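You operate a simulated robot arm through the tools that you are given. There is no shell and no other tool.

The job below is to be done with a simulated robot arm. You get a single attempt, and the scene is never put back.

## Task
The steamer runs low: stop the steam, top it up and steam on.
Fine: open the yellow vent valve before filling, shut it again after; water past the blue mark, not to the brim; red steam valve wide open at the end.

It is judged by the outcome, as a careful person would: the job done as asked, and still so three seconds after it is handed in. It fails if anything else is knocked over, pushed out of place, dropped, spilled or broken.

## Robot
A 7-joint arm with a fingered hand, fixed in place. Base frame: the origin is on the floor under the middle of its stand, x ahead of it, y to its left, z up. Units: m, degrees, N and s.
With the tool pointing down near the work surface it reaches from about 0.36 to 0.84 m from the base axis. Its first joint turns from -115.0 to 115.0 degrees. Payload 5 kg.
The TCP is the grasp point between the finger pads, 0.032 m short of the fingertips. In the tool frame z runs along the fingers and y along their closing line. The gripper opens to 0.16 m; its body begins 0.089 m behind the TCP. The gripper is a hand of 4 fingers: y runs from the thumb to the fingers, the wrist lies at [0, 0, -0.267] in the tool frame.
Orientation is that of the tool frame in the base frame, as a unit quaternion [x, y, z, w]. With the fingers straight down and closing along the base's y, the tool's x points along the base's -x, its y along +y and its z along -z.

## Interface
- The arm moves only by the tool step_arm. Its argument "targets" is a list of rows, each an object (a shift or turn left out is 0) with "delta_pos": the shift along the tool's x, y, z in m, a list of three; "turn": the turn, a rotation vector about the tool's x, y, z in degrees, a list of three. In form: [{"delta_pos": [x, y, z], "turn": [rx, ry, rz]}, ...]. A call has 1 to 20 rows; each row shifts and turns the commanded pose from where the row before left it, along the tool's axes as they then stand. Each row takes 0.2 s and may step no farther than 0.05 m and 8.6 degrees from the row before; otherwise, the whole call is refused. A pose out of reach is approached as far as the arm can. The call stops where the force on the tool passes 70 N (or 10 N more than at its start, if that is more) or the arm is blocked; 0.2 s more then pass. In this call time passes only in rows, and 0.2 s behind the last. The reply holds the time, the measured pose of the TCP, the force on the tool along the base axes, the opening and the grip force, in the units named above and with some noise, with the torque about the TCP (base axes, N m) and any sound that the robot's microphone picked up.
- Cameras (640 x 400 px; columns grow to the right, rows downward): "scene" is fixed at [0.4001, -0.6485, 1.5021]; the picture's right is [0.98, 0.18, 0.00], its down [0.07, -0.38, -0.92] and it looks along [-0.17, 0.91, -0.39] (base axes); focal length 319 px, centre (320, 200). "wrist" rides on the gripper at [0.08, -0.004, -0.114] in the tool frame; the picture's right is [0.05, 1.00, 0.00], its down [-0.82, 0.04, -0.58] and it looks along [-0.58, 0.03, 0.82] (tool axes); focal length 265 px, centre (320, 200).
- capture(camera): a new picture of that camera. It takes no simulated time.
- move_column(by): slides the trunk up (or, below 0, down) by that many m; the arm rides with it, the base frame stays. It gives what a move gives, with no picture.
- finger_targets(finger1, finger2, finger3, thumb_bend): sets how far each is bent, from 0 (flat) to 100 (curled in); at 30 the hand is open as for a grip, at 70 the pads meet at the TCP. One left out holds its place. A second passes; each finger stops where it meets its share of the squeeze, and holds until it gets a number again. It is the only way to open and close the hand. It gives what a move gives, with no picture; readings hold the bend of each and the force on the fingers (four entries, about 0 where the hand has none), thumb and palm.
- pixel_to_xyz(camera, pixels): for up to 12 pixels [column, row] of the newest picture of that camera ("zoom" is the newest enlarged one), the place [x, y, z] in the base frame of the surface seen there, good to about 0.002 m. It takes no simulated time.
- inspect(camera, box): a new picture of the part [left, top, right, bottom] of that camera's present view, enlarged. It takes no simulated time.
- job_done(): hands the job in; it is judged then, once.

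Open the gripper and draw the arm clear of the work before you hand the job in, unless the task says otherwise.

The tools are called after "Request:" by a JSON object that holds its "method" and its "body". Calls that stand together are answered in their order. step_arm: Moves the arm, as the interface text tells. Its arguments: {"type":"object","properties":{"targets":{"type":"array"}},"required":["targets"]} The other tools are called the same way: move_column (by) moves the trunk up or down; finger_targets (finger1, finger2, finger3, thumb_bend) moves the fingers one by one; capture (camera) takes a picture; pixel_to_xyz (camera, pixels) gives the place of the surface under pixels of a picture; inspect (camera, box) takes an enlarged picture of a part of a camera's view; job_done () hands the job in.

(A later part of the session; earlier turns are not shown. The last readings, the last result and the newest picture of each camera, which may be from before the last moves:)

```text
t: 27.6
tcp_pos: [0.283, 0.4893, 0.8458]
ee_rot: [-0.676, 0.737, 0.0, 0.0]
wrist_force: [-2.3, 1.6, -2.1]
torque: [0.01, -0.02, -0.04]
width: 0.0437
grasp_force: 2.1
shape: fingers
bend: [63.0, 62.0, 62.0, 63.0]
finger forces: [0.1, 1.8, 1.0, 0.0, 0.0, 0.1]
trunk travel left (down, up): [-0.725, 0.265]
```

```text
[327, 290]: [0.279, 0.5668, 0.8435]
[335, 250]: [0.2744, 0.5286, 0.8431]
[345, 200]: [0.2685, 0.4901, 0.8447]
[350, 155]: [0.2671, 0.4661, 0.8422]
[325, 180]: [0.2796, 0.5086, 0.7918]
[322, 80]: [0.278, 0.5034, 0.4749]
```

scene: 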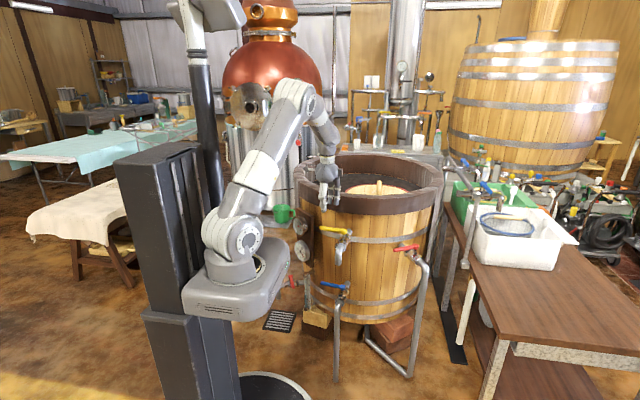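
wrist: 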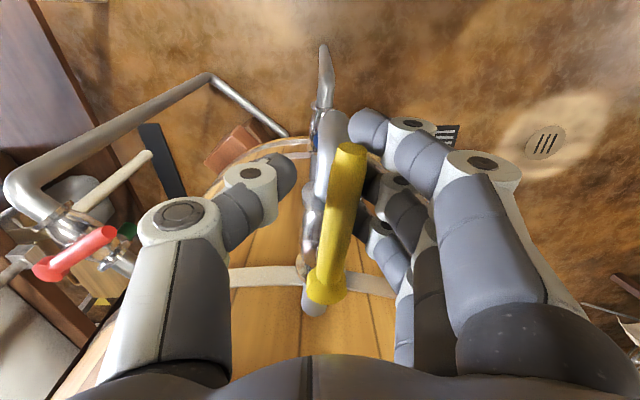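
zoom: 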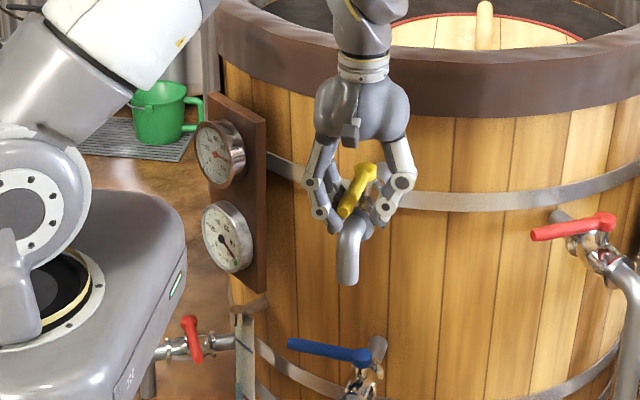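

By measurement the lever points near -99°, close to open. I push a few more millimetres in small steps and watch for the stop.

Request:
{"method": "step_arm", "body": {"targets": [{"delta_pos": [0, -0.005, 0]}, {"delta_pos": [0, -0.005, 0]}]}}

Request:
{"method": "capture", "body": {"camera": "wrist"}}

Request:
{"method": "pixel_to_xyz", "body": {"camera": "wrist", "pixels": [[327, 290], [335, 250], [343, 200], [347, 155], [300, 260], [310, 300]]}}

```text
t: 28.2
tcp_pos: [0.2898, 0.4889, 0.8468]
ee_rot: [-0.676, 0.737, 0.0, -0.001]
wrist_force: [-13.8, 2.2, -2.0]
torque: [0.02, 0.17, 0.11]
width: 0.0457
grasp_force: 5.8
shape: fingers
bend: [62.0, 59.0, 60.0, 63.0]
finger forces: [1.7, 6.0, 4.8, 0.0, 0.0, 0.1]
trunk travel left (down, up): [-0.725, 0.265]
```

```text
taken
```

wrist: 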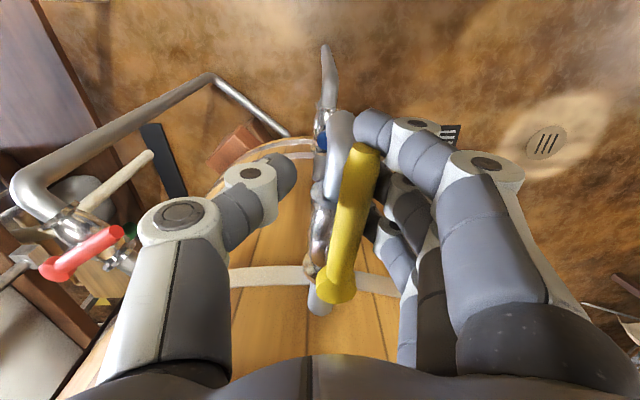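

```text
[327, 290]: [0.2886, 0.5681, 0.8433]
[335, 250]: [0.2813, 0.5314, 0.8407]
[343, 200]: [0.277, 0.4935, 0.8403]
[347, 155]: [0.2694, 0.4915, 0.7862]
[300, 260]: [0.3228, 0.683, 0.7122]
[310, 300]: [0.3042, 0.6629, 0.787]
```

Force jumped to 14 N with the lever no longer following, so the yellow stop is reached. One more small push to confirm, then I back off and check.

Request:
{"method": "step_arm", "body": {"targets": [{"delta_pos": [0, -0.004, 0]}]}}

Request:
{"method": "step_arm", "body": {"targets": [{"delta_pos": [0, 0.01, 0]}, {"delta_pos": [0, 0.008, 0]}]}}

Request:
{"method": "finger_targets", "body": {"finger1": 55, "finger2": 55, "finger3": 55, "thumb_bend": 55}}

Request:
{"method": "capture", "body": {"camera": "wrist"}}

```text
t: 28.6
tcp_pos: [0.2926, 0.4894, 0.847]
ee_rot: [-0.676, 0.737, 0.001, -0.002]
wrist_force: [-21.7, 1.0, 0.5]
torque: [0.04, 0.36, 0.12]
width: 0.0485
grasp_force: 8.4
shape: fingers
bend: [61.0, 58.0, 59.0, 63.0]
finger forces: [3.2, 7.5, 6.4, 0.1, 0.0, 0.0]
trunk travel left (down, up): [-0.725, 0.265]
```

```text
t: 29.2
tcp_pos: [0.2801, 0.4897, 0.845]
ee_rot: [-0.675, 0.738, -0.001, 0.001]
wrist_force: [0.0, 0.1, -1.8]
torque: [-0.02, -0.06, -0.01]
width: 0.0437
grasp_force: 0.3
shape: fingers
bend: [63.0, 62.0, 63.0, 63.0]
finger forces: [0.0, 0.9, 0.2, 0.0, 0.0, 0.1]
trunk travel left (down, up): [-0.725, 0.265]
```

```text
t: 30.2
tcp_pos: [0.2781, 0.4907, 0.8453]
ee_rot: [-0.676, 0.737, 0.0, 0.0]
wrist_force: [0.0, 0.4, -0.9]
torque: [0.03, 0.0, 0.02]
width: 0.0709
grasp_force: 0.1
shape: fingers
bend: [55.0, 55.0, 55.0, 55.0]
finger forces: [0.1, 0.0, 0.0, 0.1, 0.0, 0.0]
trunk travel left (down, up): [-0.725, 0.265]
```

```text
taken
```

wrist: 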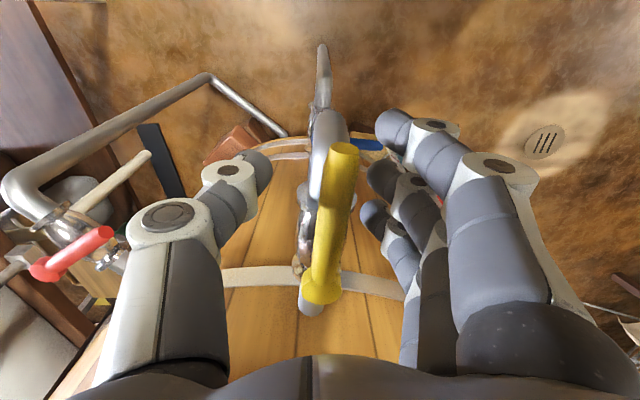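

The yellow lever is clear and lies along its pipe. I lift out to z about 1.05, then turn the hand back for the blue lever.

Request:
{"method": "step_arm", "body": {"targets": [{"delta_pos": [0, 0, -0.03]}, {"delta_pos": [0, 0, -0.04]}, {"delta_pos": [0, 0, -0.04]}, {"delta_pos": [0, 0, -0.04]}, {"delta_pos": [0, 0, -0.04]}]}}

Request:
{"method": "capture", "body": {"camera": "scene"}}

Request:
{"method": "inspect", "body": {"camera": "scene", "box": [280, 210, 360, 310]}}

```text
t: 31.4
tcp_pos: [0.2795, 0.4908, 1.0358]
ee_rot: [-0.675, 0.738, 0.001, 0.0]
wrist_force: [-0.3, 0.4, -0.2]
torque: [-0.02, 0.01, 0.01]
width: 0.071
grasp_force: 0.0
shape: fingers
bend: [55.0, 55.0, 55.0, 55.0]
finger forces: [0.0, 0.0, 0.0, 0.0, 0.0, 0.0]
trunk travel left (down, up): [-0.725, 0.265]
```

```text
taken
```

scene: 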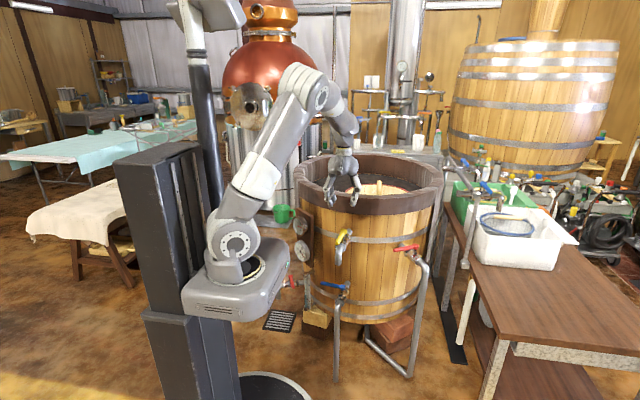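

```text
4.00 times, centred on (320, 260) of scene
```

zoom: 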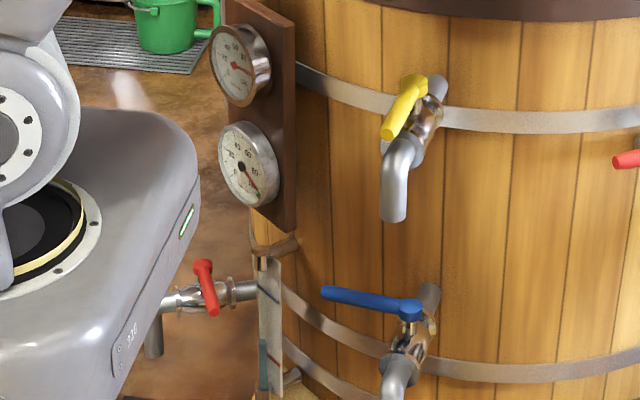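

Yellow is open along its pipe. I rotate the hand back 93° and shift it left to about (0.10,0.50), clear of the yellow tap.

Request:
{"method": "step_arm", "body": {"targets": [{"turn": [0, 0, 8.5]}, {"turn": [0, 0, 8.5]}, {"turn": [0, 0, 8.5]}, {"turn": [0, 0, 8.5]}, {"turn": [0, 0, 8.5]}, {"turn": [0, 0, 8.5]}, {"turn": [0, 0, 8.5]}, {"turn": [0, 0, 8.5]}, {"turn": [0, 0, 8.5]}, {"turn": [0, 0, 8.5]}, {"turn": [0, 0, 8]}, {"delta_pos": [0.045, -0.004, 0]}, {"delta_pos": [0.045, -0.004, 0]}, {"delta_pos": [0.045, -0.004, 0]}, {"delta_pos": [0.045, -0.004, 0]}]}}

Request:
{"method": "capture", "body": {"camera": "wrist"}}

```text
t: 34.6
tcp_pos: [0.0994, 0.4966, 1.0351]
ee_rot: [0.071, 0.997, 0.0, -0.001]
wrist_force: [0.2, -0.2, 0.2]
torque: [0.02, 0.01, -0.01]
width: 0.0712
grasp_force: 0.0
shape: fingers
bend: [55.0, 55.0, 55.0, 55.0]
finger forces: [0.0, 0.1, 0.0, 0.0, 0.1, 0.0]
trunk travel left (down, up): [-0.725, 0.265]
```

```text
taken
```

wrist: 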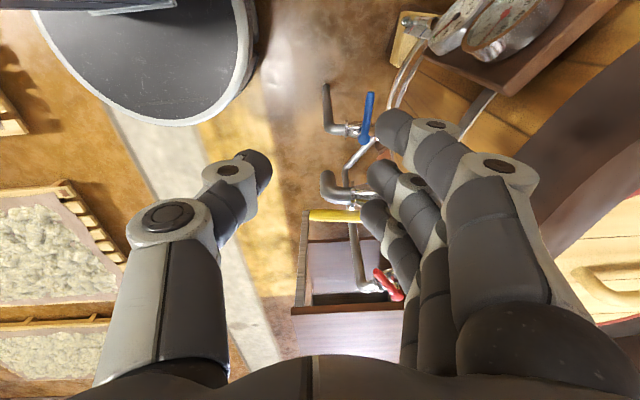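

The path below the hand is free (gauges at upper right, y≥0.7). I lower the trunk 0.28 m.

Request:
{"method": "move_column", "body": {"by": -0.28}}

Request:
{"method": "capture", "body": {"camera": "scene"}}

Request:
{"method": "capture", "body": {"camera": "wrist"}}

```text
t: 37.4
tcp_pos: [0.1003, 0.4957, 0.7562]
ee_rot: [0.07, 0.998, 0.0, 0.0]
wrist_force: [0.6, -0.3, 0.2]
torque: [0.0, -0.01, -0.02]
width: 0.0711
grasp_force: 0.1
shape: fingers
bend: [55.0, 55.0, 55.0, 55.0]
finger forces: [0.1, 0.0, 0.0, 0.0, 0.0, 0.1]
trunk travel left (down, up): [-0.445, 0.545]
```

```text
taken
```

scene: 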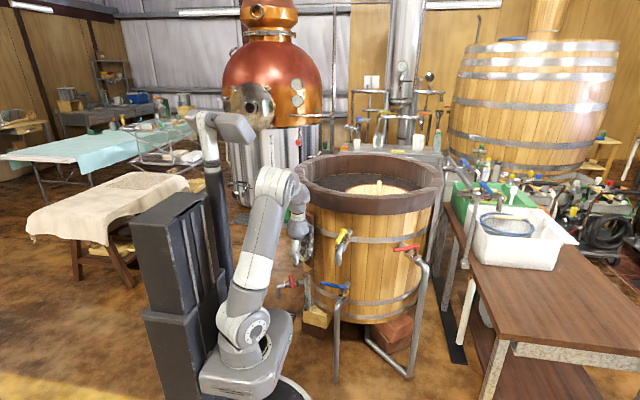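

```text
taken
```

wrist: 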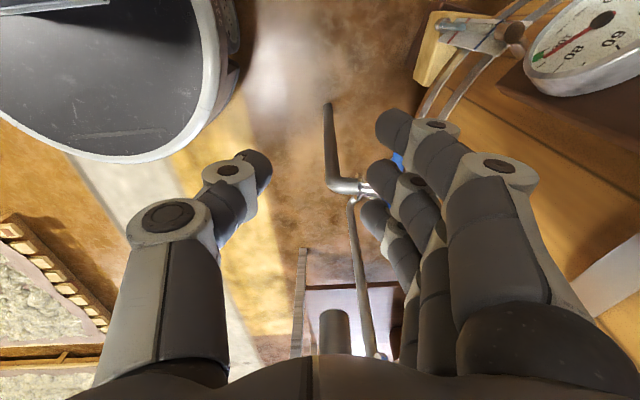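

Clear all around. I move to about (0.15,0.55,0.65), left of the yellow tap, and then tilt the hand 50° so it can reach under the yellow spout.

Request:
{"method": "step_arm", "body": {"targets": [{"delta_pos": [-0.014, 0.02, 0.035]}, {"delta_pos": [-0.014, 0.02, 0.035]}, {"delta_pos": [-0.014, 0.02, 0.035]}, {"turn": [-8.4, 0, 0]}, {"turn": [-8.4, 0, 0]}, {"turn": [-8.4, 0, 0]}, {"turn": [-8.3, 0, 0]}, {"turn": [-8.3, 0, 0]}, {"turn": [-8.2, 0, 0]}]}}

Request:
{"method": "capture", "body": {"camera": "wrist"}}

Request:
{"method": "capture", "body": {"camera": "scene"}}

```text
t: 39.4
tcp_pos: [0.1513, 0.5493, 0.6519]
ee_rot: [0.065, 0.904, 0.422, 0.03]
wrist_force: [0.6, 0.9, 1.1]
torque: [0.02, 0.08, 0.05]
width: 0.0712
grasp_force: 0.1
shape: fingers
bend: [55.0, 55.0, 55.0, 55.0]
finger forces: [0.0, 0.1, 0.0, 0.1, 0.1, 0.0]
trunk travel left (down, up): [-0.445, 0.545]
```

```text
taken
```

wrist: 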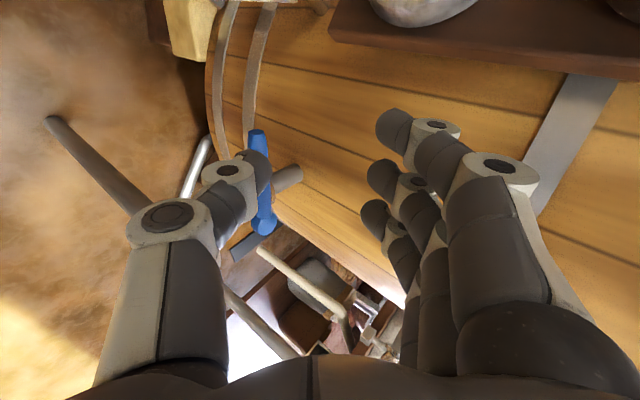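

```text
taken
```

scene: 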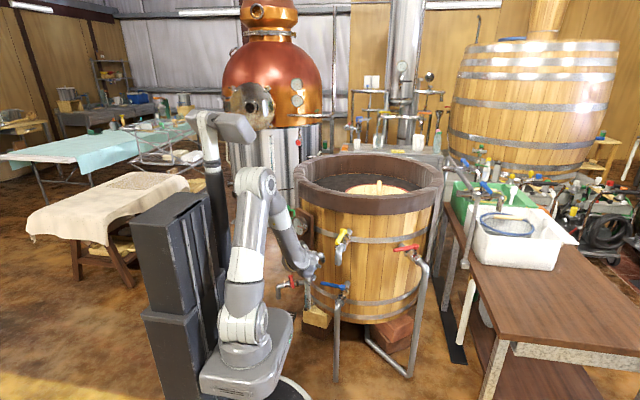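

The tilted hand sees the blue lever at (257,135)-(263,228). I measure it and my clearances.

Request:
{"method": "pixel_to_xyz", "body": {"camera": "wrist", "pixels": [[257, 135], [268, 190], [266, 215], [264, 228], [290, 175], [300, 160], [385, 130], [250, 160]]}}

Request:
{"method": "inspect", "body": {"camera": "scene", "box": [275, 215, 365, 325]}}

```text
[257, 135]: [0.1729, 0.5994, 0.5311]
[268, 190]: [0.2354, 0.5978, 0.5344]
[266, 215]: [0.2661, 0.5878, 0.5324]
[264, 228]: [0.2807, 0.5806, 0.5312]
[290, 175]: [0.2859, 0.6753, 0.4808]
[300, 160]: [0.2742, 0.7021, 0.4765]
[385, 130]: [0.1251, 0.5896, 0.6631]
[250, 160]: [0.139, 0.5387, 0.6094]
```

```text
3.64 times, centred on (320, 270) of scene
```

zoom: 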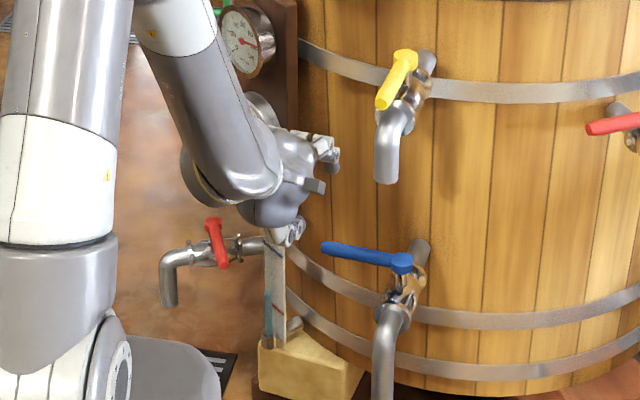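

Blue lever: hub near (0.285,0.585), tip (0.173,0.600), top z 0.533. I line the hand up with it and go half-way in.

Request:
{"method": "step_arm", "body": {"targets": [{"delta_pos": [-0.016, -0.0205, 0]}, {"delta_pos": [-0.016, -0.0205, 0]}, {"delta_pos": [-0.0155, -0.021, 0]}, {"delta_pos": [0, 0, 0.03]}, {"delta_pos": [0, 0, 0.03]}]}}

Request:
{"method": "capture", "body": {"camera": "wrist"}}

Request:
{"method": "inspect", "body": {"camera": "scene", "box": [275, 215, 365, 325]}}

```text
t: 40.6
tcp_pos: [0.197, 0.5508, 0.5665]
ee_rot: [0.063, 0.904, 0.421, 0.03]
wrist_force: [0.1, 0.8, 0.5]
torque: [0.0, 0.06, 0.03]
width: 0.0712
grasp_force: 0.0
shape: fingers
bend: [55.0, 55.0, 55.0, 55.0]
finger forces: [0.0, 0.0, 0.0, 0.0, 0.0, 0.1]
trunk travel left (down, up): [-0.445, 0.545]
```

```text
taken
```

wrist: 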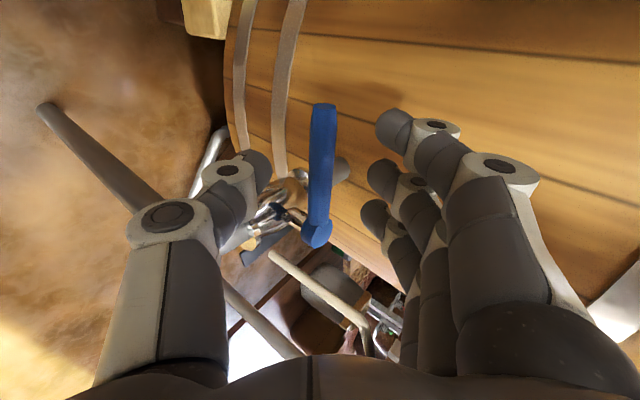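

```text
3.64 times, centred on (320, 270) of scene
```

zoom: 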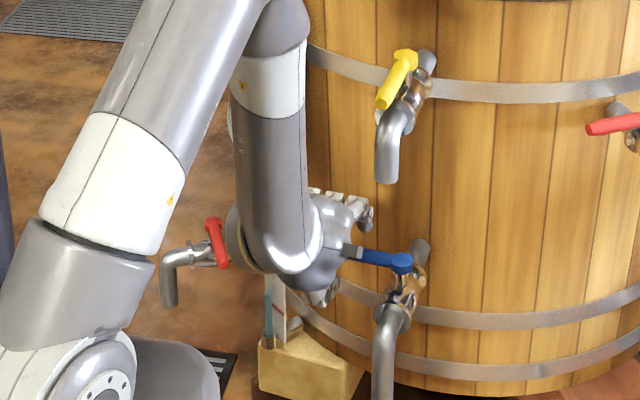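

The lever (hub (316,235), tip (322,105)) lies between thumb and fingers. I check its position again before the last part.

Request:
{"method": "pixel_to_xyz", "body": {"camera": "wrist", "pixels": [[322, 108], [321, 150], [319, 190], [316, 232], [340, 165], [265, 215], [250, 165], [385, 130]]}}

```text
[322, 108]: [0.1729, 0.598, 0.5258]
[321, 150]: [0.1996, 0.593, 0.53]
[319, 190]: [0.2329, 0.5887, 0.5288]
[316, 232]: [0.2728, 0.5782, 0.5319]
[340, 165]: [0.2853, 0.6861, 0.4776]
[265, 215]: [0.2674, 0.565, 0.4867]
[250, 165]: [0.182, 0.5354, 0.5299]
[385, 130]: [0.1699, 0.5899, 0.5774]
```

The lever axis is at about (0.206,0.597,0.525). I advance the last 6.5 cm along the tool axis and then narrow the hand.

Request:
{"method": "step_arm", "body": {"targets": [{"delta_pos": [-0.002, -0.003, 0.022]}, {"delta_pos": [0, 0, 0.022]}, {"delta_pos": [0, 0, 0.022]}]}}

Request:
{"method": "finger_targets", "body": {"finger1": 63, "finger2": 63, "finger3": 63, "thumb_bend": 63}}

Request:
{"method": "capture", "body": {"camera": "wrist"}}

Request:
{"method": "inspect", "body": {"camera": "scene", "box": [285, 240, 345, 320]}}

```text
t: 41.4
tcp_pos: [0.2057, 0.5965, 0.5199]
ee_rot: [0.062, 0.904, 0.422, 0.03]
wrist_force: [-0.2, 0.9, -0.2]
torque: [-0.01, -0.01, 0.0]
width: 0.0717
grasp_force: 0.0
shape: fingers
bend: [55.0, 55.0, 55.0, 55.0]
finger forces: [0.0, 0.0, 0.0, 0.1, 0.0, 0.0]
trunk travel left (down, up): [-0.445, 0.545]
```

```text
t: 42.4
tcp_pos: [0.2062, 0.5966, 0.5203]
ee_rot: [0.064, 0.904, 0.422, 0.03]
wrist_force: [0.3, -0.7, -0.9]
torque: [-0.01, -0.02, 0.0]
width: 0.0436
grasp_force: 0.1
shape: fingers
bend: [63.0, 63.0, 63.0, 63.0]
finger forces: [0.1, 0.1, 0.1, 0.0, 0.0, 0.0]
trunk travel left (down, up): [-0.445, 0.545]
```

```text
taken
```

wrist: 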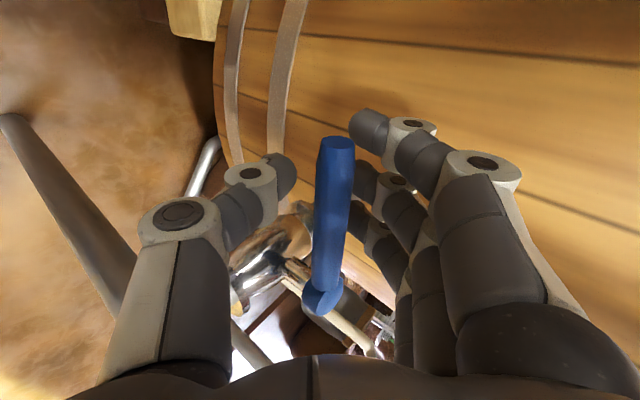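

```text
5.00 times, centred on (315, 280) of scene
```

zoom: 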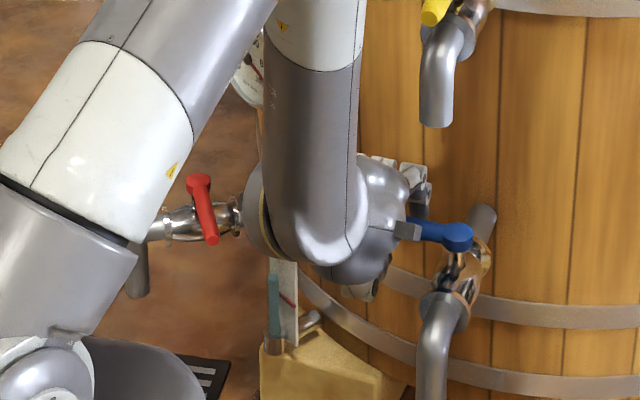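

The lever is straddled and the lower part of the sight glass stays visible. I read the level and red mark positions now as the starting reference.

Request:
{"method": "pixel_to_xyz", "body": {"camera": "zoom", "pixels": [[273, 275], [273, 330], [286, 297], [283, 268], [285, 262], [290, 340]]}}

Request:
{"method": "inspect", "body": {"camera": "scene", "box": [300, 285, 320, 305]}}

```text
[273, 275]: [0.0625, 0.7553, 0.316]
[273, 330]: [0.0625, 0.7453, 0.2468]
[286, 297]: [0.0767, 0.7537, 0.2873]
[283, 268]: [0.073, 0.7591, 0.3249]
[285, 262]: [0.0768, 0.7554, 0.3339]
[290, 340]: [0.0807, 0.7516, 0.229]
```

```text
16.00 times, centred on (310, 295) of scene
```

zoom: 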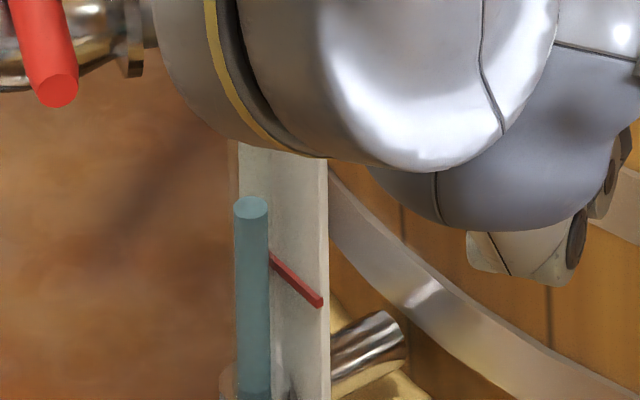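

Water column top is at zoom (250,208), z≈0.316, just above the red mark; the blue mark was at z≈0.394. I open the blue lever part-way first to see how fast it fills.

Request:
{"method": "step_arm", "body": {"targets": [{"delta_pos": [-0.00068, -0.00671, -0.008], "turn": [0, 0, -7.5]}, {"delta_pos": [-0.00116, -0.00681, -0.00786], "turn": [0, 0, -7.5]}, {"delta_pos": [-0.0016, -0.00702, -0.00759], "turn": [0, 0, -7.5]}, {"delta_pos": [-0.00197, -0.00734, -0.00719], "turn": [0, 0, -7.5]}, {"delta_pos": [-0.00224, -0.00775, -0.00666], "turn": [0, 0, -7.5]}]}}

Request:
{"method": "capture", "body": {"camera": "wrist"}}

Request:
{"method": "inspect", "body": {"camera": "scene", "box": [285, 240, 345, 320]}}

```text
t: 43.6
tcp_pos: [0.2129, 0.5459, 0.521]
ee_rot: [-0.231, 0.877, 0.39, 0.162]
wrist_force: [0.6, 3.4, 1.1]
torque: [0.0, 0.03, 0.02]
width: 0.044
grasp_force: 1.6
shape: fingers
bend: [63.0, 62.0, 62.0, 63.0]
finger forces: [0.0, 1.5, 0.9, 0.0, 0.0, 0.0]
trunk travel left (down, up): [-0.445, 0.545]
```

```text
taken
```

wrist: 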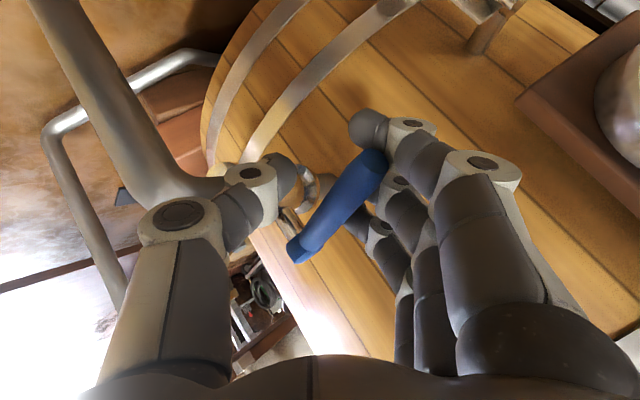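

```text
5.00 times, centred on (315, 280) of scene
```

zoom: 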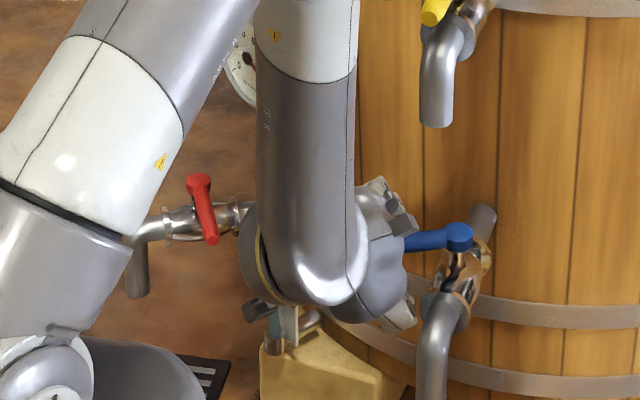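

The lever has started to turn; the sight glass is now mostly hidden behind the hand. I measure the lever's angle and look whether water runs.

Request:
{"method": "pixel_to_xyz", "body": {"camera": "wrist", "pixels": [[375, 160], [345, 200], [300, 250], [310, 185]]}}

Request:
{"method": "inspect", "body": {"camera": "scene", "box": [295, 270, 325, 310]}}

Request:
{"method": "inspect", "body": {"camera": "scene", "box": [290, 140, 450, 240]}}

```text
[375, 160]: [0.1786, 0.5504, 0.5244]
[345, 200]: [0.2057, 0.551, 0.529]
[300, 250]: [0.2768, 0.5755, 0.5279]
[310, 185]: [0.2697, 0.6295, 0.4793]
```

```text
10.00 times, centred on (310, 290) of scene
```

zoom: 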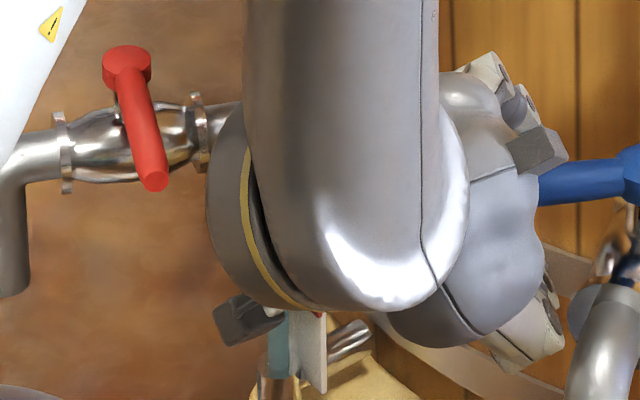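

```text
4.00 times, centred on (370, 190) of scene
```

zoom: 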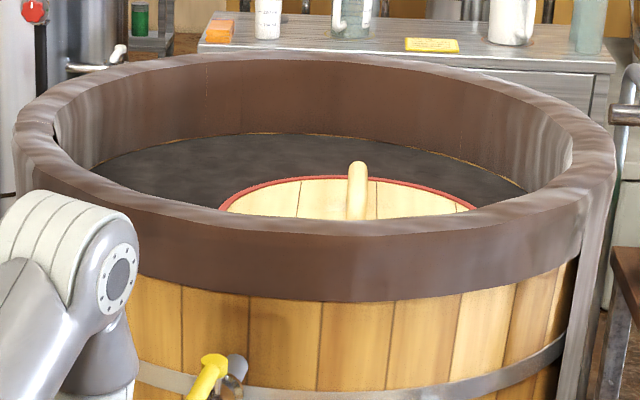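

The lever stands about 26° open. I tip the hand 14° about its closing line (the straddle is unaffected) so the wrist camera can see the sight glass.

Request:
{"method": "step_arm", "body": {"targets": [{"turn": [0, 7, 0]}, {"turn": [0, 7, 0]}]}}

Request:
{"method": "capture", "body": {"camera": "wrist"}}

Request:
{"method": "inspect", "body": {"camera": "scene", "box": [285, 240, 345, 320]}}

```text
t: 44.2
tcp_pos: [0.2142, 0.5467, 0.5211]
ee_rot: [-0.276, 0.89, 0.358, 0.056]
wrist_force: [-0.2, 1.7, 0.4]
torque: [0.05, 0.01, -0.05]
width: 0.0438
grasp_force: 0.9
shape: fingers
bend: [63.0, 62.0, 63.0, 63.0]
finger forces: [0.0, 1.2, 0.1, 0.0, 0.0, 0.0]
trunk travel left (down, up): [-0.445, 0.545]
```

```text
taken
```

wrist: 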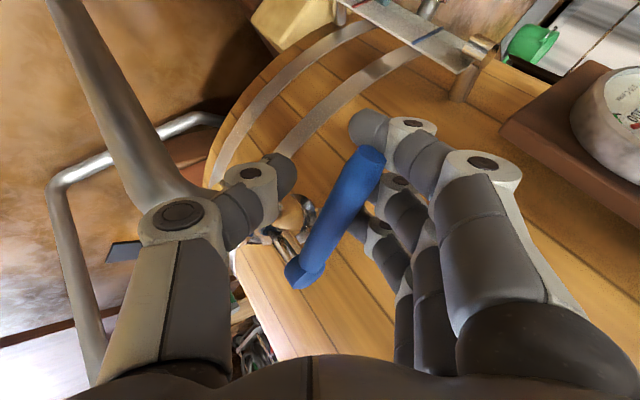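

```text
5.00 times, centred on (315, 280) of scene
```

zoom: 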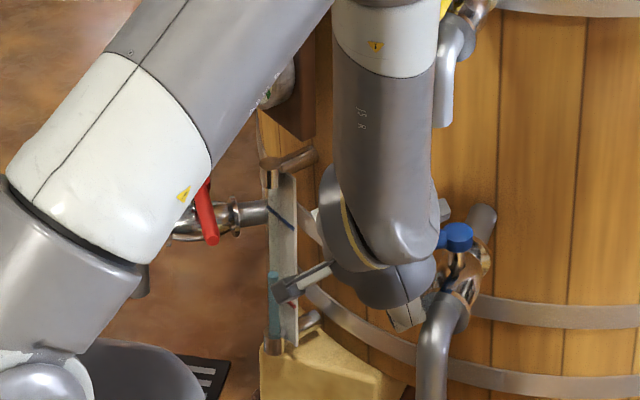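

Now the scene view shows the whole glass: water top at zoom (272,273), blue mark at (280,215). I wait about a second to see the filling rate at this opening.

Request:
{"method": "step_arm", "body": {"targets": [{"delta_pos": [0, 0, 0]}, {"delta_pos": [0, 0, 0]}, {"delta_pos": [0, 0, 0]}, {"delta_pos": [0, 0, 0]}, {"delta_pos": [0, 0, 0]}]}}

Request:
{"method": "inspect", "body": {"camera": "scene", "box": [295, 265, 325, 310]}}

Request:
{"method": "inspect", "body": {"camera": "wrist", "box": [320, 0, 520, 100]}}

```text
t: 45.4
tcp_pos: [0.2153, 0.5463, 0.5203]
ee_rot: [-0.277, 0.89, 0.358, 0.055]
wrist_force: [-0.6, 0.9, 1.5]
torque: [0.0, 0.0, 0.0]
width: 0.0437
grasp_force: 0.0
shape: fingers
bend: [63.0, 62.0, 63.0, 63.0]
finger forces: [0.0, 0.7, 0.1, 0.1, 0.1, 0.0]
trunk travel left (down, up): [-0.445, 0.545]
```

```text
8.89 times, centred on (310, 288) of scene
```

zoom: 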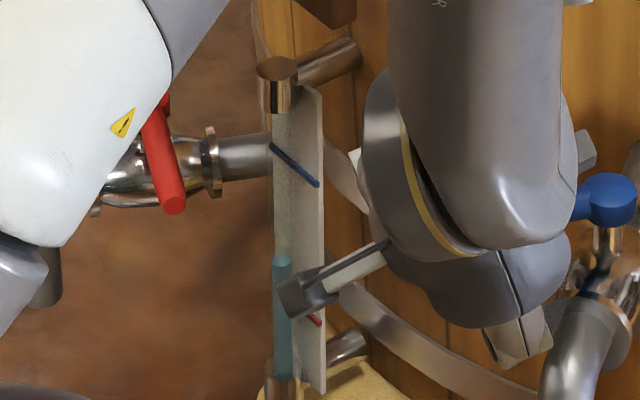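

```text
3.20 times, centred on (420, 50) of wrist
```

zoom: 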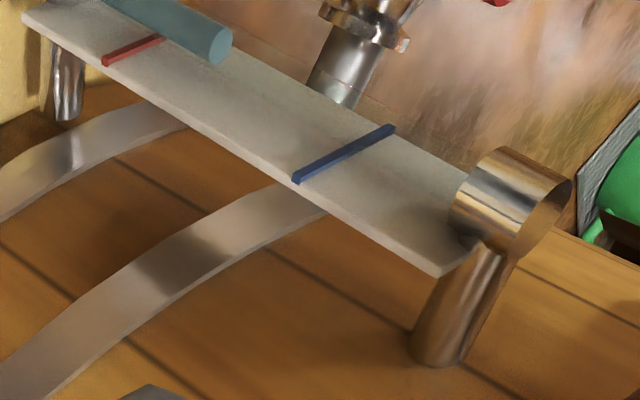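

Superb view of the glass in the wrist zoom: water end at (220,45), red mark (135,50), blue mark (345,155). I measure their heights and wait a bit more for the rate.

Request:
{"method": "pixel_to_xyz", "body": {"camera": "zoom", "pixels": [[215, 50], [135, 50], [345, 155], [385, 132], [300, 178], [460, 200], [150, 10]]}}

Request:
{"method": "step_arm", "body": {"targets": [{"delta_pos": [0, 0, 0]}, {"delta_pos": [0, 0, 0]}, {"delta_pos": [0, 0, 0]}, {"delta_pos": [0, 0, 0]}, {"delta_pos": [0, 0, 0]}]}}

Request:
{"method": "inspect", "body": {"camera": "wrist", "box": [320, 0, 520, 100]}}

```text
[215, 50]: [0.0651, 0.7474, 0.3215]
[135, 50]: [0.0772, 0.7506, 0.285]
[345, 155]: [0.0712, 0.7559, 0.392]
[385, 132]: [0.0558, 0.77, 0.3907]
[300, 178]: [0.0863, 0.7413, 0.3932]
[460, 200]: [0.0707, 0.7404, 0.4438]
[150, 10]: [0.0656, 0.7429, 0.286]
```

```text
t: 46.6
tcp_pos: [0.2146, 0.5457, 0.5204]
ee_rot: [-0.277, 0.89, 0.359, 0.055]
wrist_force: [-0.5, 1.0, 0.7]
torque: [0.04, 0.02, 0.04]
width: 0.0437
grasp_force: 0.1
shape: fingers
bend: [63.0, 62.0, 63.0, 63.0]
finger forces: [0.0, 0.5, 0.1, 0.0, 0.0, 0.1]
trunk travel left (down, up): [-0.445, 0.545]
```

```text
3.20 times, centred on (420, 50) of wrist
```

zoom: 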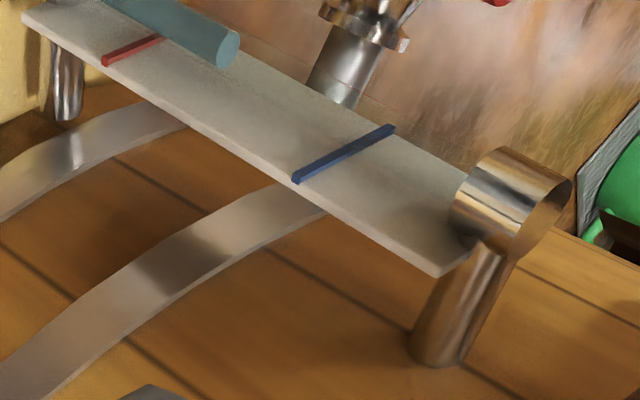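

The water end moved from (225,45) to (233,50): about 3 mm/s, with about 70 mm to the blue mark. That rate is comfortable, so I hold this opening and wait.

Request:
{"method": "step_arm", "body": {"targets": [{"delta_pos": [0, 0, 0]}, {"delta_pos": [0, 0, 0]}, {"delta_pos": [0, 0, 0]}, {"delta_pos": [0, 0, 0]}, {"delta_pos": [0, 0, 0]}, {"delta_pos": [0, 0, 0]}, {"delta_pos": [0, 0, 0]}, {"delta_pos": [0, 0, 0]}, {"delta_pos": [0, 0, 0]}, {"delta_pos": [0, 0, 0]}, {"delta_pos": [0, 0, 0]}, {"delta_pos": [0, 0, 0]}, {"delta_pos": [0, 0, 0]}, {"delta_pos": [0, 0, 0]}, {"delta_pos": [0, 0, 0]}, {"delta_pos": [0, 0, 0]}, {"delta_pos": [0, 0, 0]}, {"delta_pos": [0, 0, 0]}, {"delta_pos": [0, 0, 0]}, {"delta_pos": [0, 0, 0]}]}}

Request:
{"method": "inspect", "body": {"camera": "wrist", "box": [320, 0, 520, 100]}}

Request:
{"method": "inspect", "body": {"camera": "scene", "box": [280, 200, 440, 320]}}

```text
t: 50.8
tcp_pos: [0.2165, 0.5459, 0.5193]
ee_rot: [-0.278, 0.889, 0.359, 0.055]
wrist_force: [-0.5, -0.2, 0.9]
torque: [0.0, -0.03, 0.01]
width: 0.0438
grasp_force: 0.2
shape: fingers
bend: [63.0, 62.0, 63.0, 63.0]
finger forces: [0.0, 0.4, 0.0, 0.1, 0.0, 0.1]
trunk travel left (down, up): [-0.445, 0.545]
```

```text
3.20 times, centred on (420, 50) of wrist
```

zoom: 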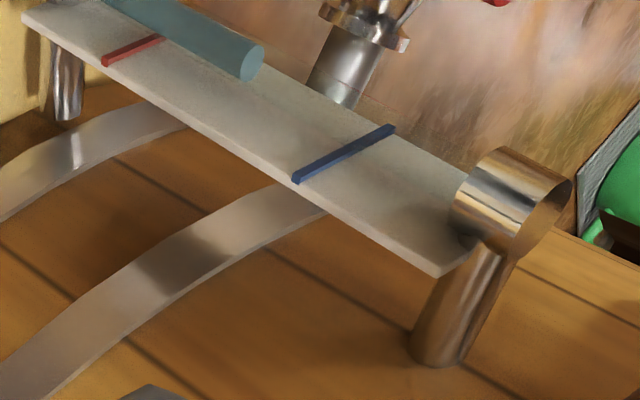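

```text
3.33 times, centred on (360, 260) of scene
```

zoom: 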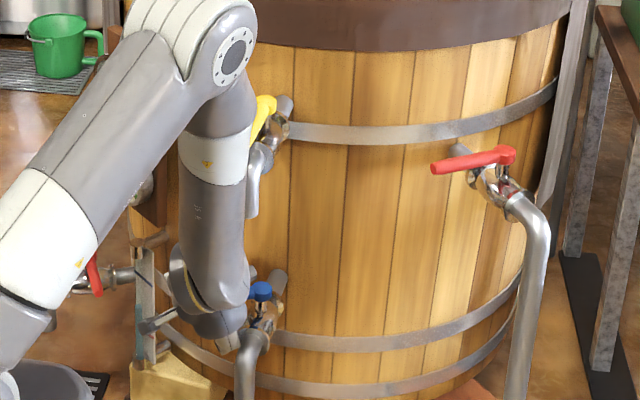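

The level climbs about 2.6 mm/s (water end now (257,62)). I keep waiting and check after each four seconds.

Request:
{"method": "pixel_to_xyz", "body": {"camera": "wrist", "pixels": [[399, 7]]}}

Request:
{"method": "step_arm", "body": {"targets": [{"delta_pos": [0, 0, 0]}, {"delta_pos": [0, 0, 0]}, {"delta_pos": [0, 0, 0]}, {"delta_pos": [0, 0, 0]}, {"delta_pos": [0, 0, 0]}, {"delta_pos": [0, 0, 0]}, {"delta_pos": [0, 0, 0]}, {"delta_pos": [0, 0, 0]}, {"delta_pos": [0, 0, 0]}, {"delta_pos": [0, 0, 0]}, {"delta_pos": [0, 0, 0]}, {"delta_pos": [0, 0, 0]}, {"delta_pos": [0, 0, 0]}, {"delta_pos": [0, 0, 0]}, {"delta_pos": [0, 0, 0]}, {"delta_pos": [0, 0, 0]}, {"delta_pos": [0, 0, 0]}, {"delta_pos": [0, 0, 0]}, {"delta_pos": [0, 0, 0]}, {"delta_pos": [0, 0, 0]}]}}

Request:
{"method": "inspect", "body": {"camera": "wrist", "box": [320, 0, 520, 100]}}

```text
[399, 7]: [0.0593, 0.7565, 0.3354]
```

```text
t: 55.0
tcp_pos: [0.2153, 0.5468, 0.5209]
ee_rot: [-0.277, 0.89, 0.358, 0.056]
wrist_force: [0.0, 0.0, 0.6]
torque: [0.02, 0.01, -0.01]
width: 0.0435
grasp_force: 0.1
shape: fingers
bend: [63.0, 63.0, 63.0, 63.0]
finger forces: [0.0, 0.2, 0.1, 0.0, 0.1, 0.1]
trunk travel left (down, up): [-0.445, 0.545]
```

```text
3.20 times, centred on (420, 50) of wrist
```

zoom: 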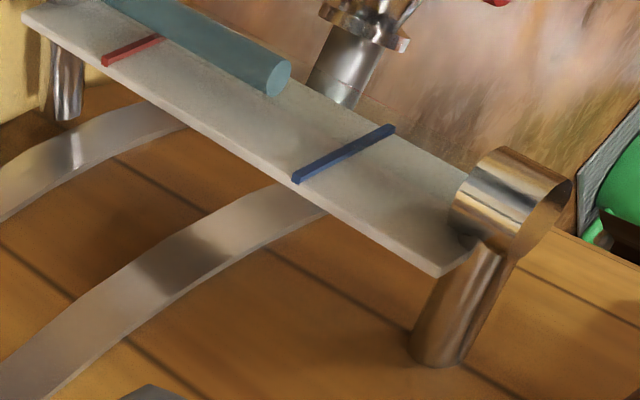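

Water end now at (283,77); steady. Two more waits before I check closely.

Request:
{"method": "step_arm", "body": {"targets": [{"delta_pos": [0, 0, 0]}, {"delta_pos": [0, 0, 0]}, {"delta_pos": [0, 0, 0]}, {"delta_pos": [0, 0, 0]}, {"delta_pos": [0, 0, 0]}, {"delta_pos": [0, 0, 0]}, {"delta_pos": [0, 0, 0]}, {"delta_pos": [0, 0, 0]}, {"delta_pos": [0, 0, 0]}, {"delta_pos": [0, 0, 0]}, {"delta_pos": [0, 0, 0]}, {"delta_pos": [0, 0, 0]}, {"delta_pos": [0, 0, 0]}, {"delta_pos": [0, 0, 0]}, {"delta_pos": [0, 0, 0]}, {"delta_pos": [0, 0, 0]}, {"delta_pos": [0, 0, 0]}, {"delta_pos": [0, 0, 0]}, {"delta_pos": [0, 0, 0]}, {"delta_pos": [0, 0, 0]}]}}

Request:
{"method": "step_arm", "body": {"targets": [{"delta_pos": [0, 0, 0]}, {"delta_pos": [0, 0, 0]}, {"delta_pos": [0, 0, 0]}, {"delta_pos": [0, 0, 0]}, {"delta_pos": [0, 0, 0]}, {"delta_pos": [0, 0, 0]}, {"delta_pos": [0, 0, 0]}, {"delta_pos": [0, 0, 0]}, {"delta_pos": [0, 0, 0]}, {"delta_pos": [0, 0, 0]}, {"delta_pos": [0, 0, 0]}, {"delta_pos": [0, 0, 0]}, {"delta_pos": [0, 0, 0]}, {"delta_pos": [0, 0, 0]}, {"delta_pos": [0, 0, 0]}, {"delta_pos": [0, 0, 0]}, {"delta_pos": [0, 0, 0]}, {"delta_pos": [0, 0, 0]}, {"delta_pos": [0, 0, 0]}, {"delta_pos": [0, 0, 0]}]}}

Request:
{"method": "inspect", "body": {"camera": "wrist", "box": [320, 0, 520, 100]}}

```text
t: 59.2
tcp_pos: [0.2153, 0.5455, 0.5193]
ee_rot: [-0.277, 0.89, 0.358, 0.055]
wrist_force: [-0.1, 0.4, -0.1]
torque: [0.01, 0.01, 0.0]
width: 0.0436
grasp_force: 0.3
shape: fingers
bend: [63.0, 63.0, 63.0, 63.0]
finger forces: [0.0, 0.2, 0.1, 0.1, 0.0, 0.1]
trunk travel left (down, up): [-0.445, 0.545]
```

```text
t: 63.4
tcp_pos: [0.2158, 0.5456, 0.5202]
ee_rot: [-0.276, 0.89, 0.358, 0.055]
wrist_force: [1.1, -0.4, 0.3]
torque: [0.0, 0.04, -0.01]
width: 0.0439
grasp_force: 0.1
shape: fingers
bend: [63.0, 63.0, 63.0, 63.0]
finger forces: [0.0, 0.2, 0.0, 0.1, 0.0, 0.0]
trunk travel left (down, up): [-0.445, 0.545]
```

```text
3.20 times, centred on (420, 50) of wrist
```

zoom: 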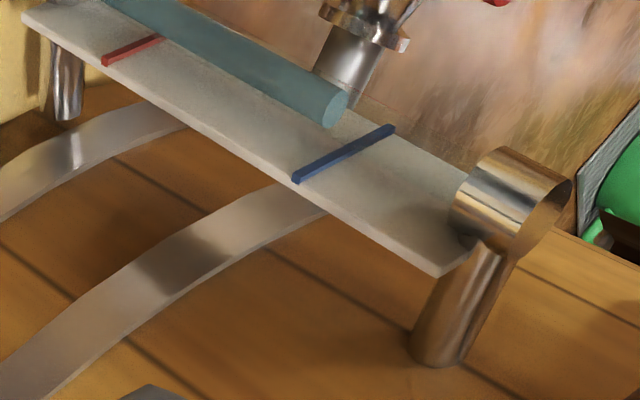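

Water end is at (338,105) now, close to the blue mark. I measure the actual heights to account for the parallax, and check the scene view.

Request:
{"method": "pixel_to_xyz", "body": {"camera": "zoom", "pixels": [[325, 110], [318, 100], [345, 155], [380, 135], [335, 108]]}}

Request:
{"method": "inspect", "body": {"camera": "scene", "box": [295, 268, 325, 305]}}

```text
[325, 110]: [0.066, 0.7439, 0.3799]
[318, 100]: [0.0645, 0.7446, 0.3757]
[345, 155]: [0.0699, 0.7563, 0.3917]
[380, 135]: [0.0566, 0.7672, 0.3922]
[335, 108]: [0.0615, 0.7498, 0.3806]
```

```text
10.81 times, centred on (310, 286) of scene
```

zoom: 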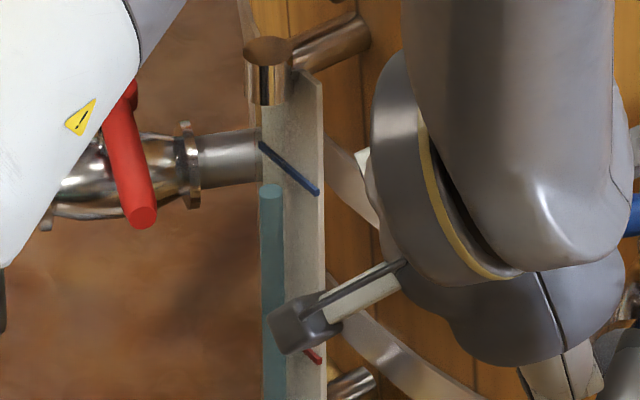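

Water is at z 0.381, the blue mark at 0.392, rising 3.6 mm/s. I wait four more seconds and check again.

Request:
{"method": "step_arm", "body": {"targets": [{"delta_pos": [0, 0, 0]}, {"delta_pos": [0, 0, 0]}, {"delta_pos": [0, 0, 0]}, {"delta_pos": [0, 0, 0]}, {"delta_pos": [0, 0, 0]}, {"delta_pos": [0, 0, 0]}, {"delta_pos": [0, 0, 0]}, {"delta_pos": [0, 0, 0]}, {"delta_pos": [0, 0, 0]}, {"delta_pos": [0, 0, 0]}, {"delta_pos": [0, 0, 0]}, {"delta_pos": [0, 0, 0]}, {"delta_pos": [0, 0, 0]}, {"delta_pos": [0, 0, 0]}, {"delta_pos": [0, 0, 0]}, {"delta_pos": [0, 0, 0]}, {"delta_pos": [0, 0, 0]}, {"delta_pos": [0, 0, 0]}, {"delta_pos": [0, 0, 0]}]}}

Request:
{"method": "inspect", "body": {"camera": "wrist", "box": [320, 0, 520, 100]}}

Request:
{"method": "capture", "body": {"camera": "wrist"}}

```text
t: 67.4
tcp_pos: [0.215, 0.5457, 0.5201]
ee_rot: [-0.277, 0.89, 0.359, 0.055]
wrist_force: [0.2, 0.2, -0.7]
torque: [0.0, 0.0, -0.02]
width: 0.0439
grasp_force: 0.0
shape: fingers
bend: [63.0, 63.0, 63.0, 63.0]
finger forces: [0.0, 0.1, 0.1, 0.1, 0.1, 0.0]
trunk travel left (down, up): [-0.445, 0.545]
```

```text
3.20 times, centred on (420, 50) of wrist
```

zoom: 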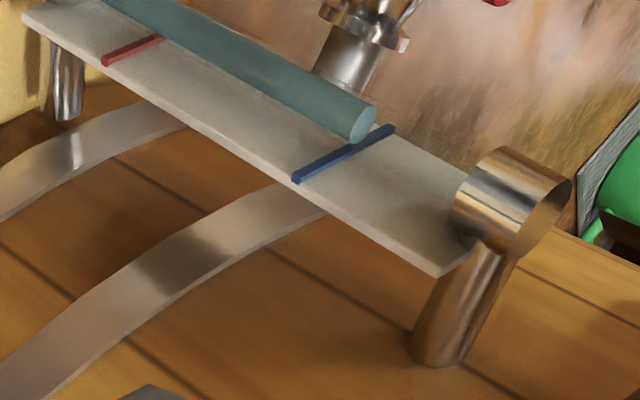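

```text
taken
```

wrist: 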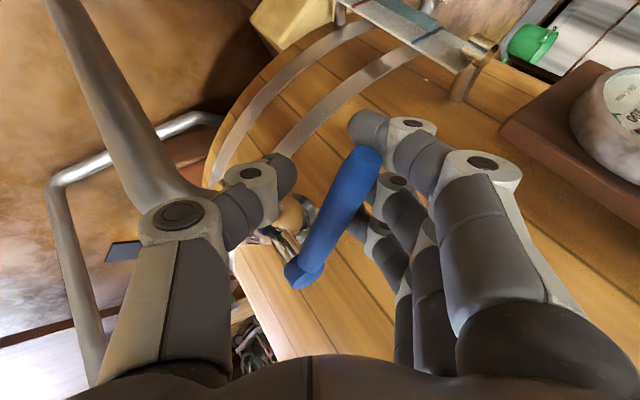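

The water end is at (365,122), right at the blue mark (z≈0.392). I wait 1.8 s more, and then bring the thumb closer to the lever to take out the play for closing.

Request:
{"method": "step_arm", "body": {"targets": [{"delta_pos": [0, 0, 0]}, {"delta_pos": [0, 0, 0]}, {"delta_pos": [0, 0, 0]}, {"delta_pos": [0, 0, 0]}, {"delta_pos": [0, 0, 0]}, {"delta_pos": [0, 0, 0]}, {"delta_pos": [0, 0, 0]}, {"delta_pos": [0, 0, 0]}]}}

Request:
{"method": "finger_targets", "body": {"thumb_bend": 69}}

Request:
{"method": "inspect", "body": {"camera": "wrist", "box": [320, 0, 520, 100]}}

Request:
{"method": "capture", "body": {"camera": "wrist"}}

Request:
{"method": "pixel_to_xyz", "body": {"camera": "zoom", "pixels": [[380, 135], [375, 128], [385, 140], [345, 155], [390, 130]]}}

```text
t: 69.2
tcp_pos: [0.215, 0.5471, 0.5201]
ee_rot: [-0.277, 0.89, 0.358, 0.055]
wrist_force: [0.0, 0.1, -0.1]
torque: [0.0, 0.0, -0.01]
width: 0.0438
grasp_force: 0.1
shape: fingers
bend: [63.0, 63.0, 63.0, 63.0]
finger forces: [0.0, 0.1, 0.0, 0.0, 0.0, 0.0]
trunk travel left (down, up): [-0.445, 0.545]
```

```text
t: 70.2
tcp_pos: [0.2153, 0.5467, 0.5208]
ee_rot: [-0.276, 0.89, 0.359, 0.055]
wrist_force: [-0.9, -0.6, 1.0]
torque: [0.02, 0.01, -0.01]
width: 0.0347
grasp_force: 0.0
shape: fingers
bend: [63.0, 63.0, 63.0, 69.0]
finger forces: [0.1, 0.2, 0.1, 0.1, 0.0, 0.1]
trunk travel left (down, up): [-0.445, 0.545]
```

```text
3.20 times, centred on (420, 50) of wrist
```

zoom: 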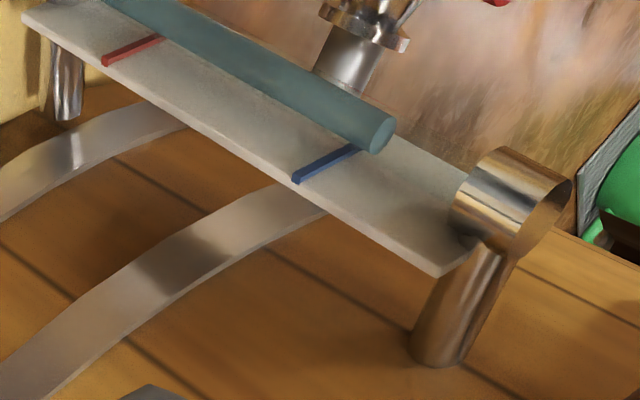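

```text
taken
```

wrist: 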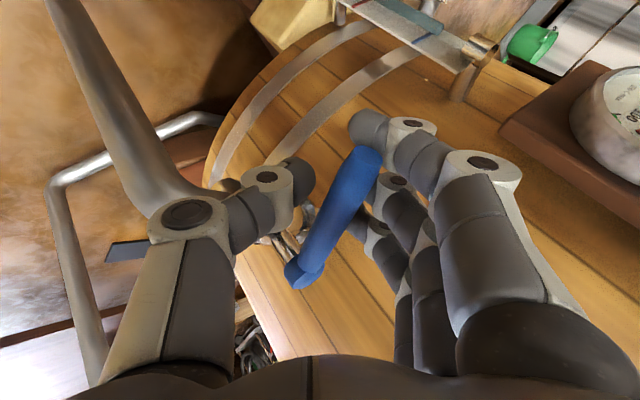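

```text
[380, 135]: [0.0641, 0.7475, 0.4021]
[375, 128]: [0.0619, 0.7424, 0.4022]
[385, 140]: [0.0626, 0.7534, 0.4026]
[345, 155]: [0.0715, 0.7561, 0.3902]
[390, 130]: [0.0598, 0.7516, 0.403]
```

The water stands at z 0.4025, 11 mm past the blue mark and well under the glass top. I swing the blue lever back shut now.

Request:
{"method": "step_arm", "body": {"targets": [{"delta_pos": [-0.00044, 0.00798, 0.00675], "turn": [0, -7, 0]}, {"delta_pos": [-0.00088, 0.0076, 0.00714], "turn": [0, -7, 0]}, {"delta_pos": [-0.00121, 0.0071, 0.00759], "turn": [0, 0, 7.5]}, {"delta_pos": [-0.00153, 0.00673, 0.00786], "turn": [0, 0, 7.5]}, {"delta_pos": [-0.00194, 0.00646, 0.008], "turn": [0, 0, 7.5]}, {"delta_pos": [-0.0024, 0.00631, 0.008], "turn": [0, 0, 7.5]}, {"delta_pos": [-0.00088, 0.00667, 0.00801], "turn": [0, 0, 7.5]}]}}

Request:
{"method": "capture", "body": {"camera": "wrist"}}

Request:
{"method": "inspect", "body": {"camera": "scene", "box": [285, 240, 365, 320]}}

```text
t: 71.8
tcp_pos: [0.2077, 0.6175, 0.5188]
ee_rot: [0.064, 0.904, 0.421, 0.029]
wrist_force: [-1.0, -2.1, -2.4]
torque: [0.14, -0.05, -0.05]
width: 0.0354
grasp_force: 1.3
shape: fingers
bend: [63.0, 63.0, 63.0, 69.0]
finger forces: [0.0, 0.0, 0.1, 0.0, 3.2, 0.0]
trunk travel left (down, up): [-0.445, 0.545]
```

```text
taken
```

wrist: 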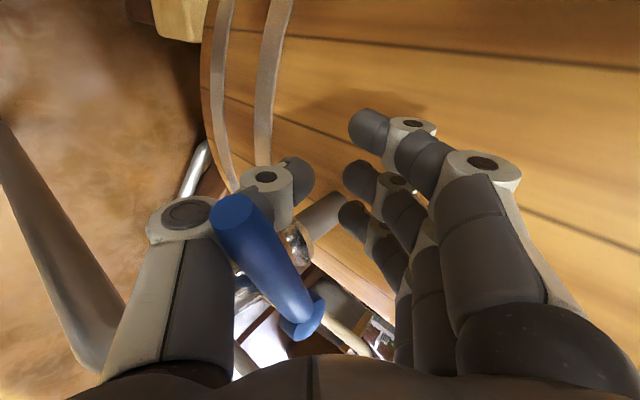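

```text
5.00 times, centred on (325, 280) of scene
```

zoom: 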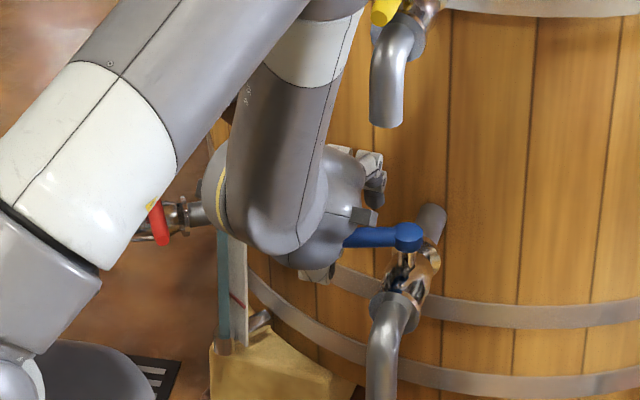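

The lever slid into the crook of the thumb instead of staying at the pad. I measure its angle before doing anything else.

Request:
{"method": "pixel_to_xyz", "body": {"camera": "wrist", "pixels": [[232, 215], [250, 240], [280, 285], [305, 318], [295, 175], [265, 178], [190, 215]]}}

Request:
{"method": "inspect", "body": {"camera": "wrist", "box": [140, 130, 380, 370]}}

Request:
{"method": "inspect", "body": {"camera": "scene", "box": [295, 265, 345, 310]}}

```text
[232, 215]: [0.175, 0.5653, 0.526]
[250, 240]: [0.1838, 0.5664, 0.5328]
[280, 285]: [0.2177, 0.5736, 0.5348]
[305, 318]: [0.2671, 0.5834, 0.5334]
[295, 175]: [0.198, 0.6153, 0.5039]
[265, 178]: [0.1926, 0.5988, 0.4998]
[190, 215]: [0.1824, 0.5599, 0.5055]
```

```text
1.67 times, centred on (260, 250) of wrist
```

zoom: 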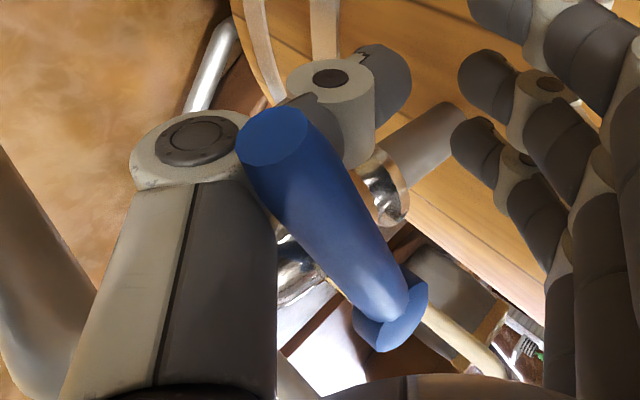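

```text
8.89 times, centred on (320, 288) of scene
```

zoom: 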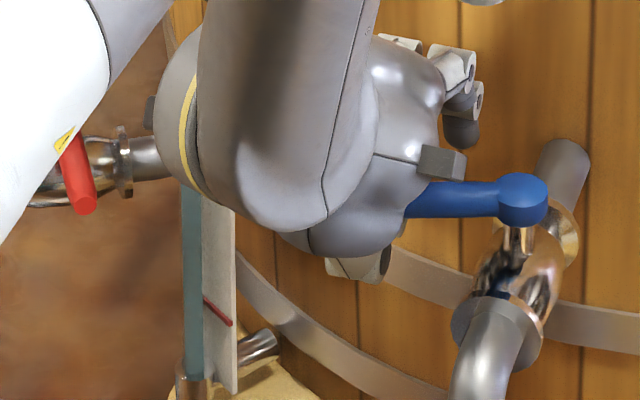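

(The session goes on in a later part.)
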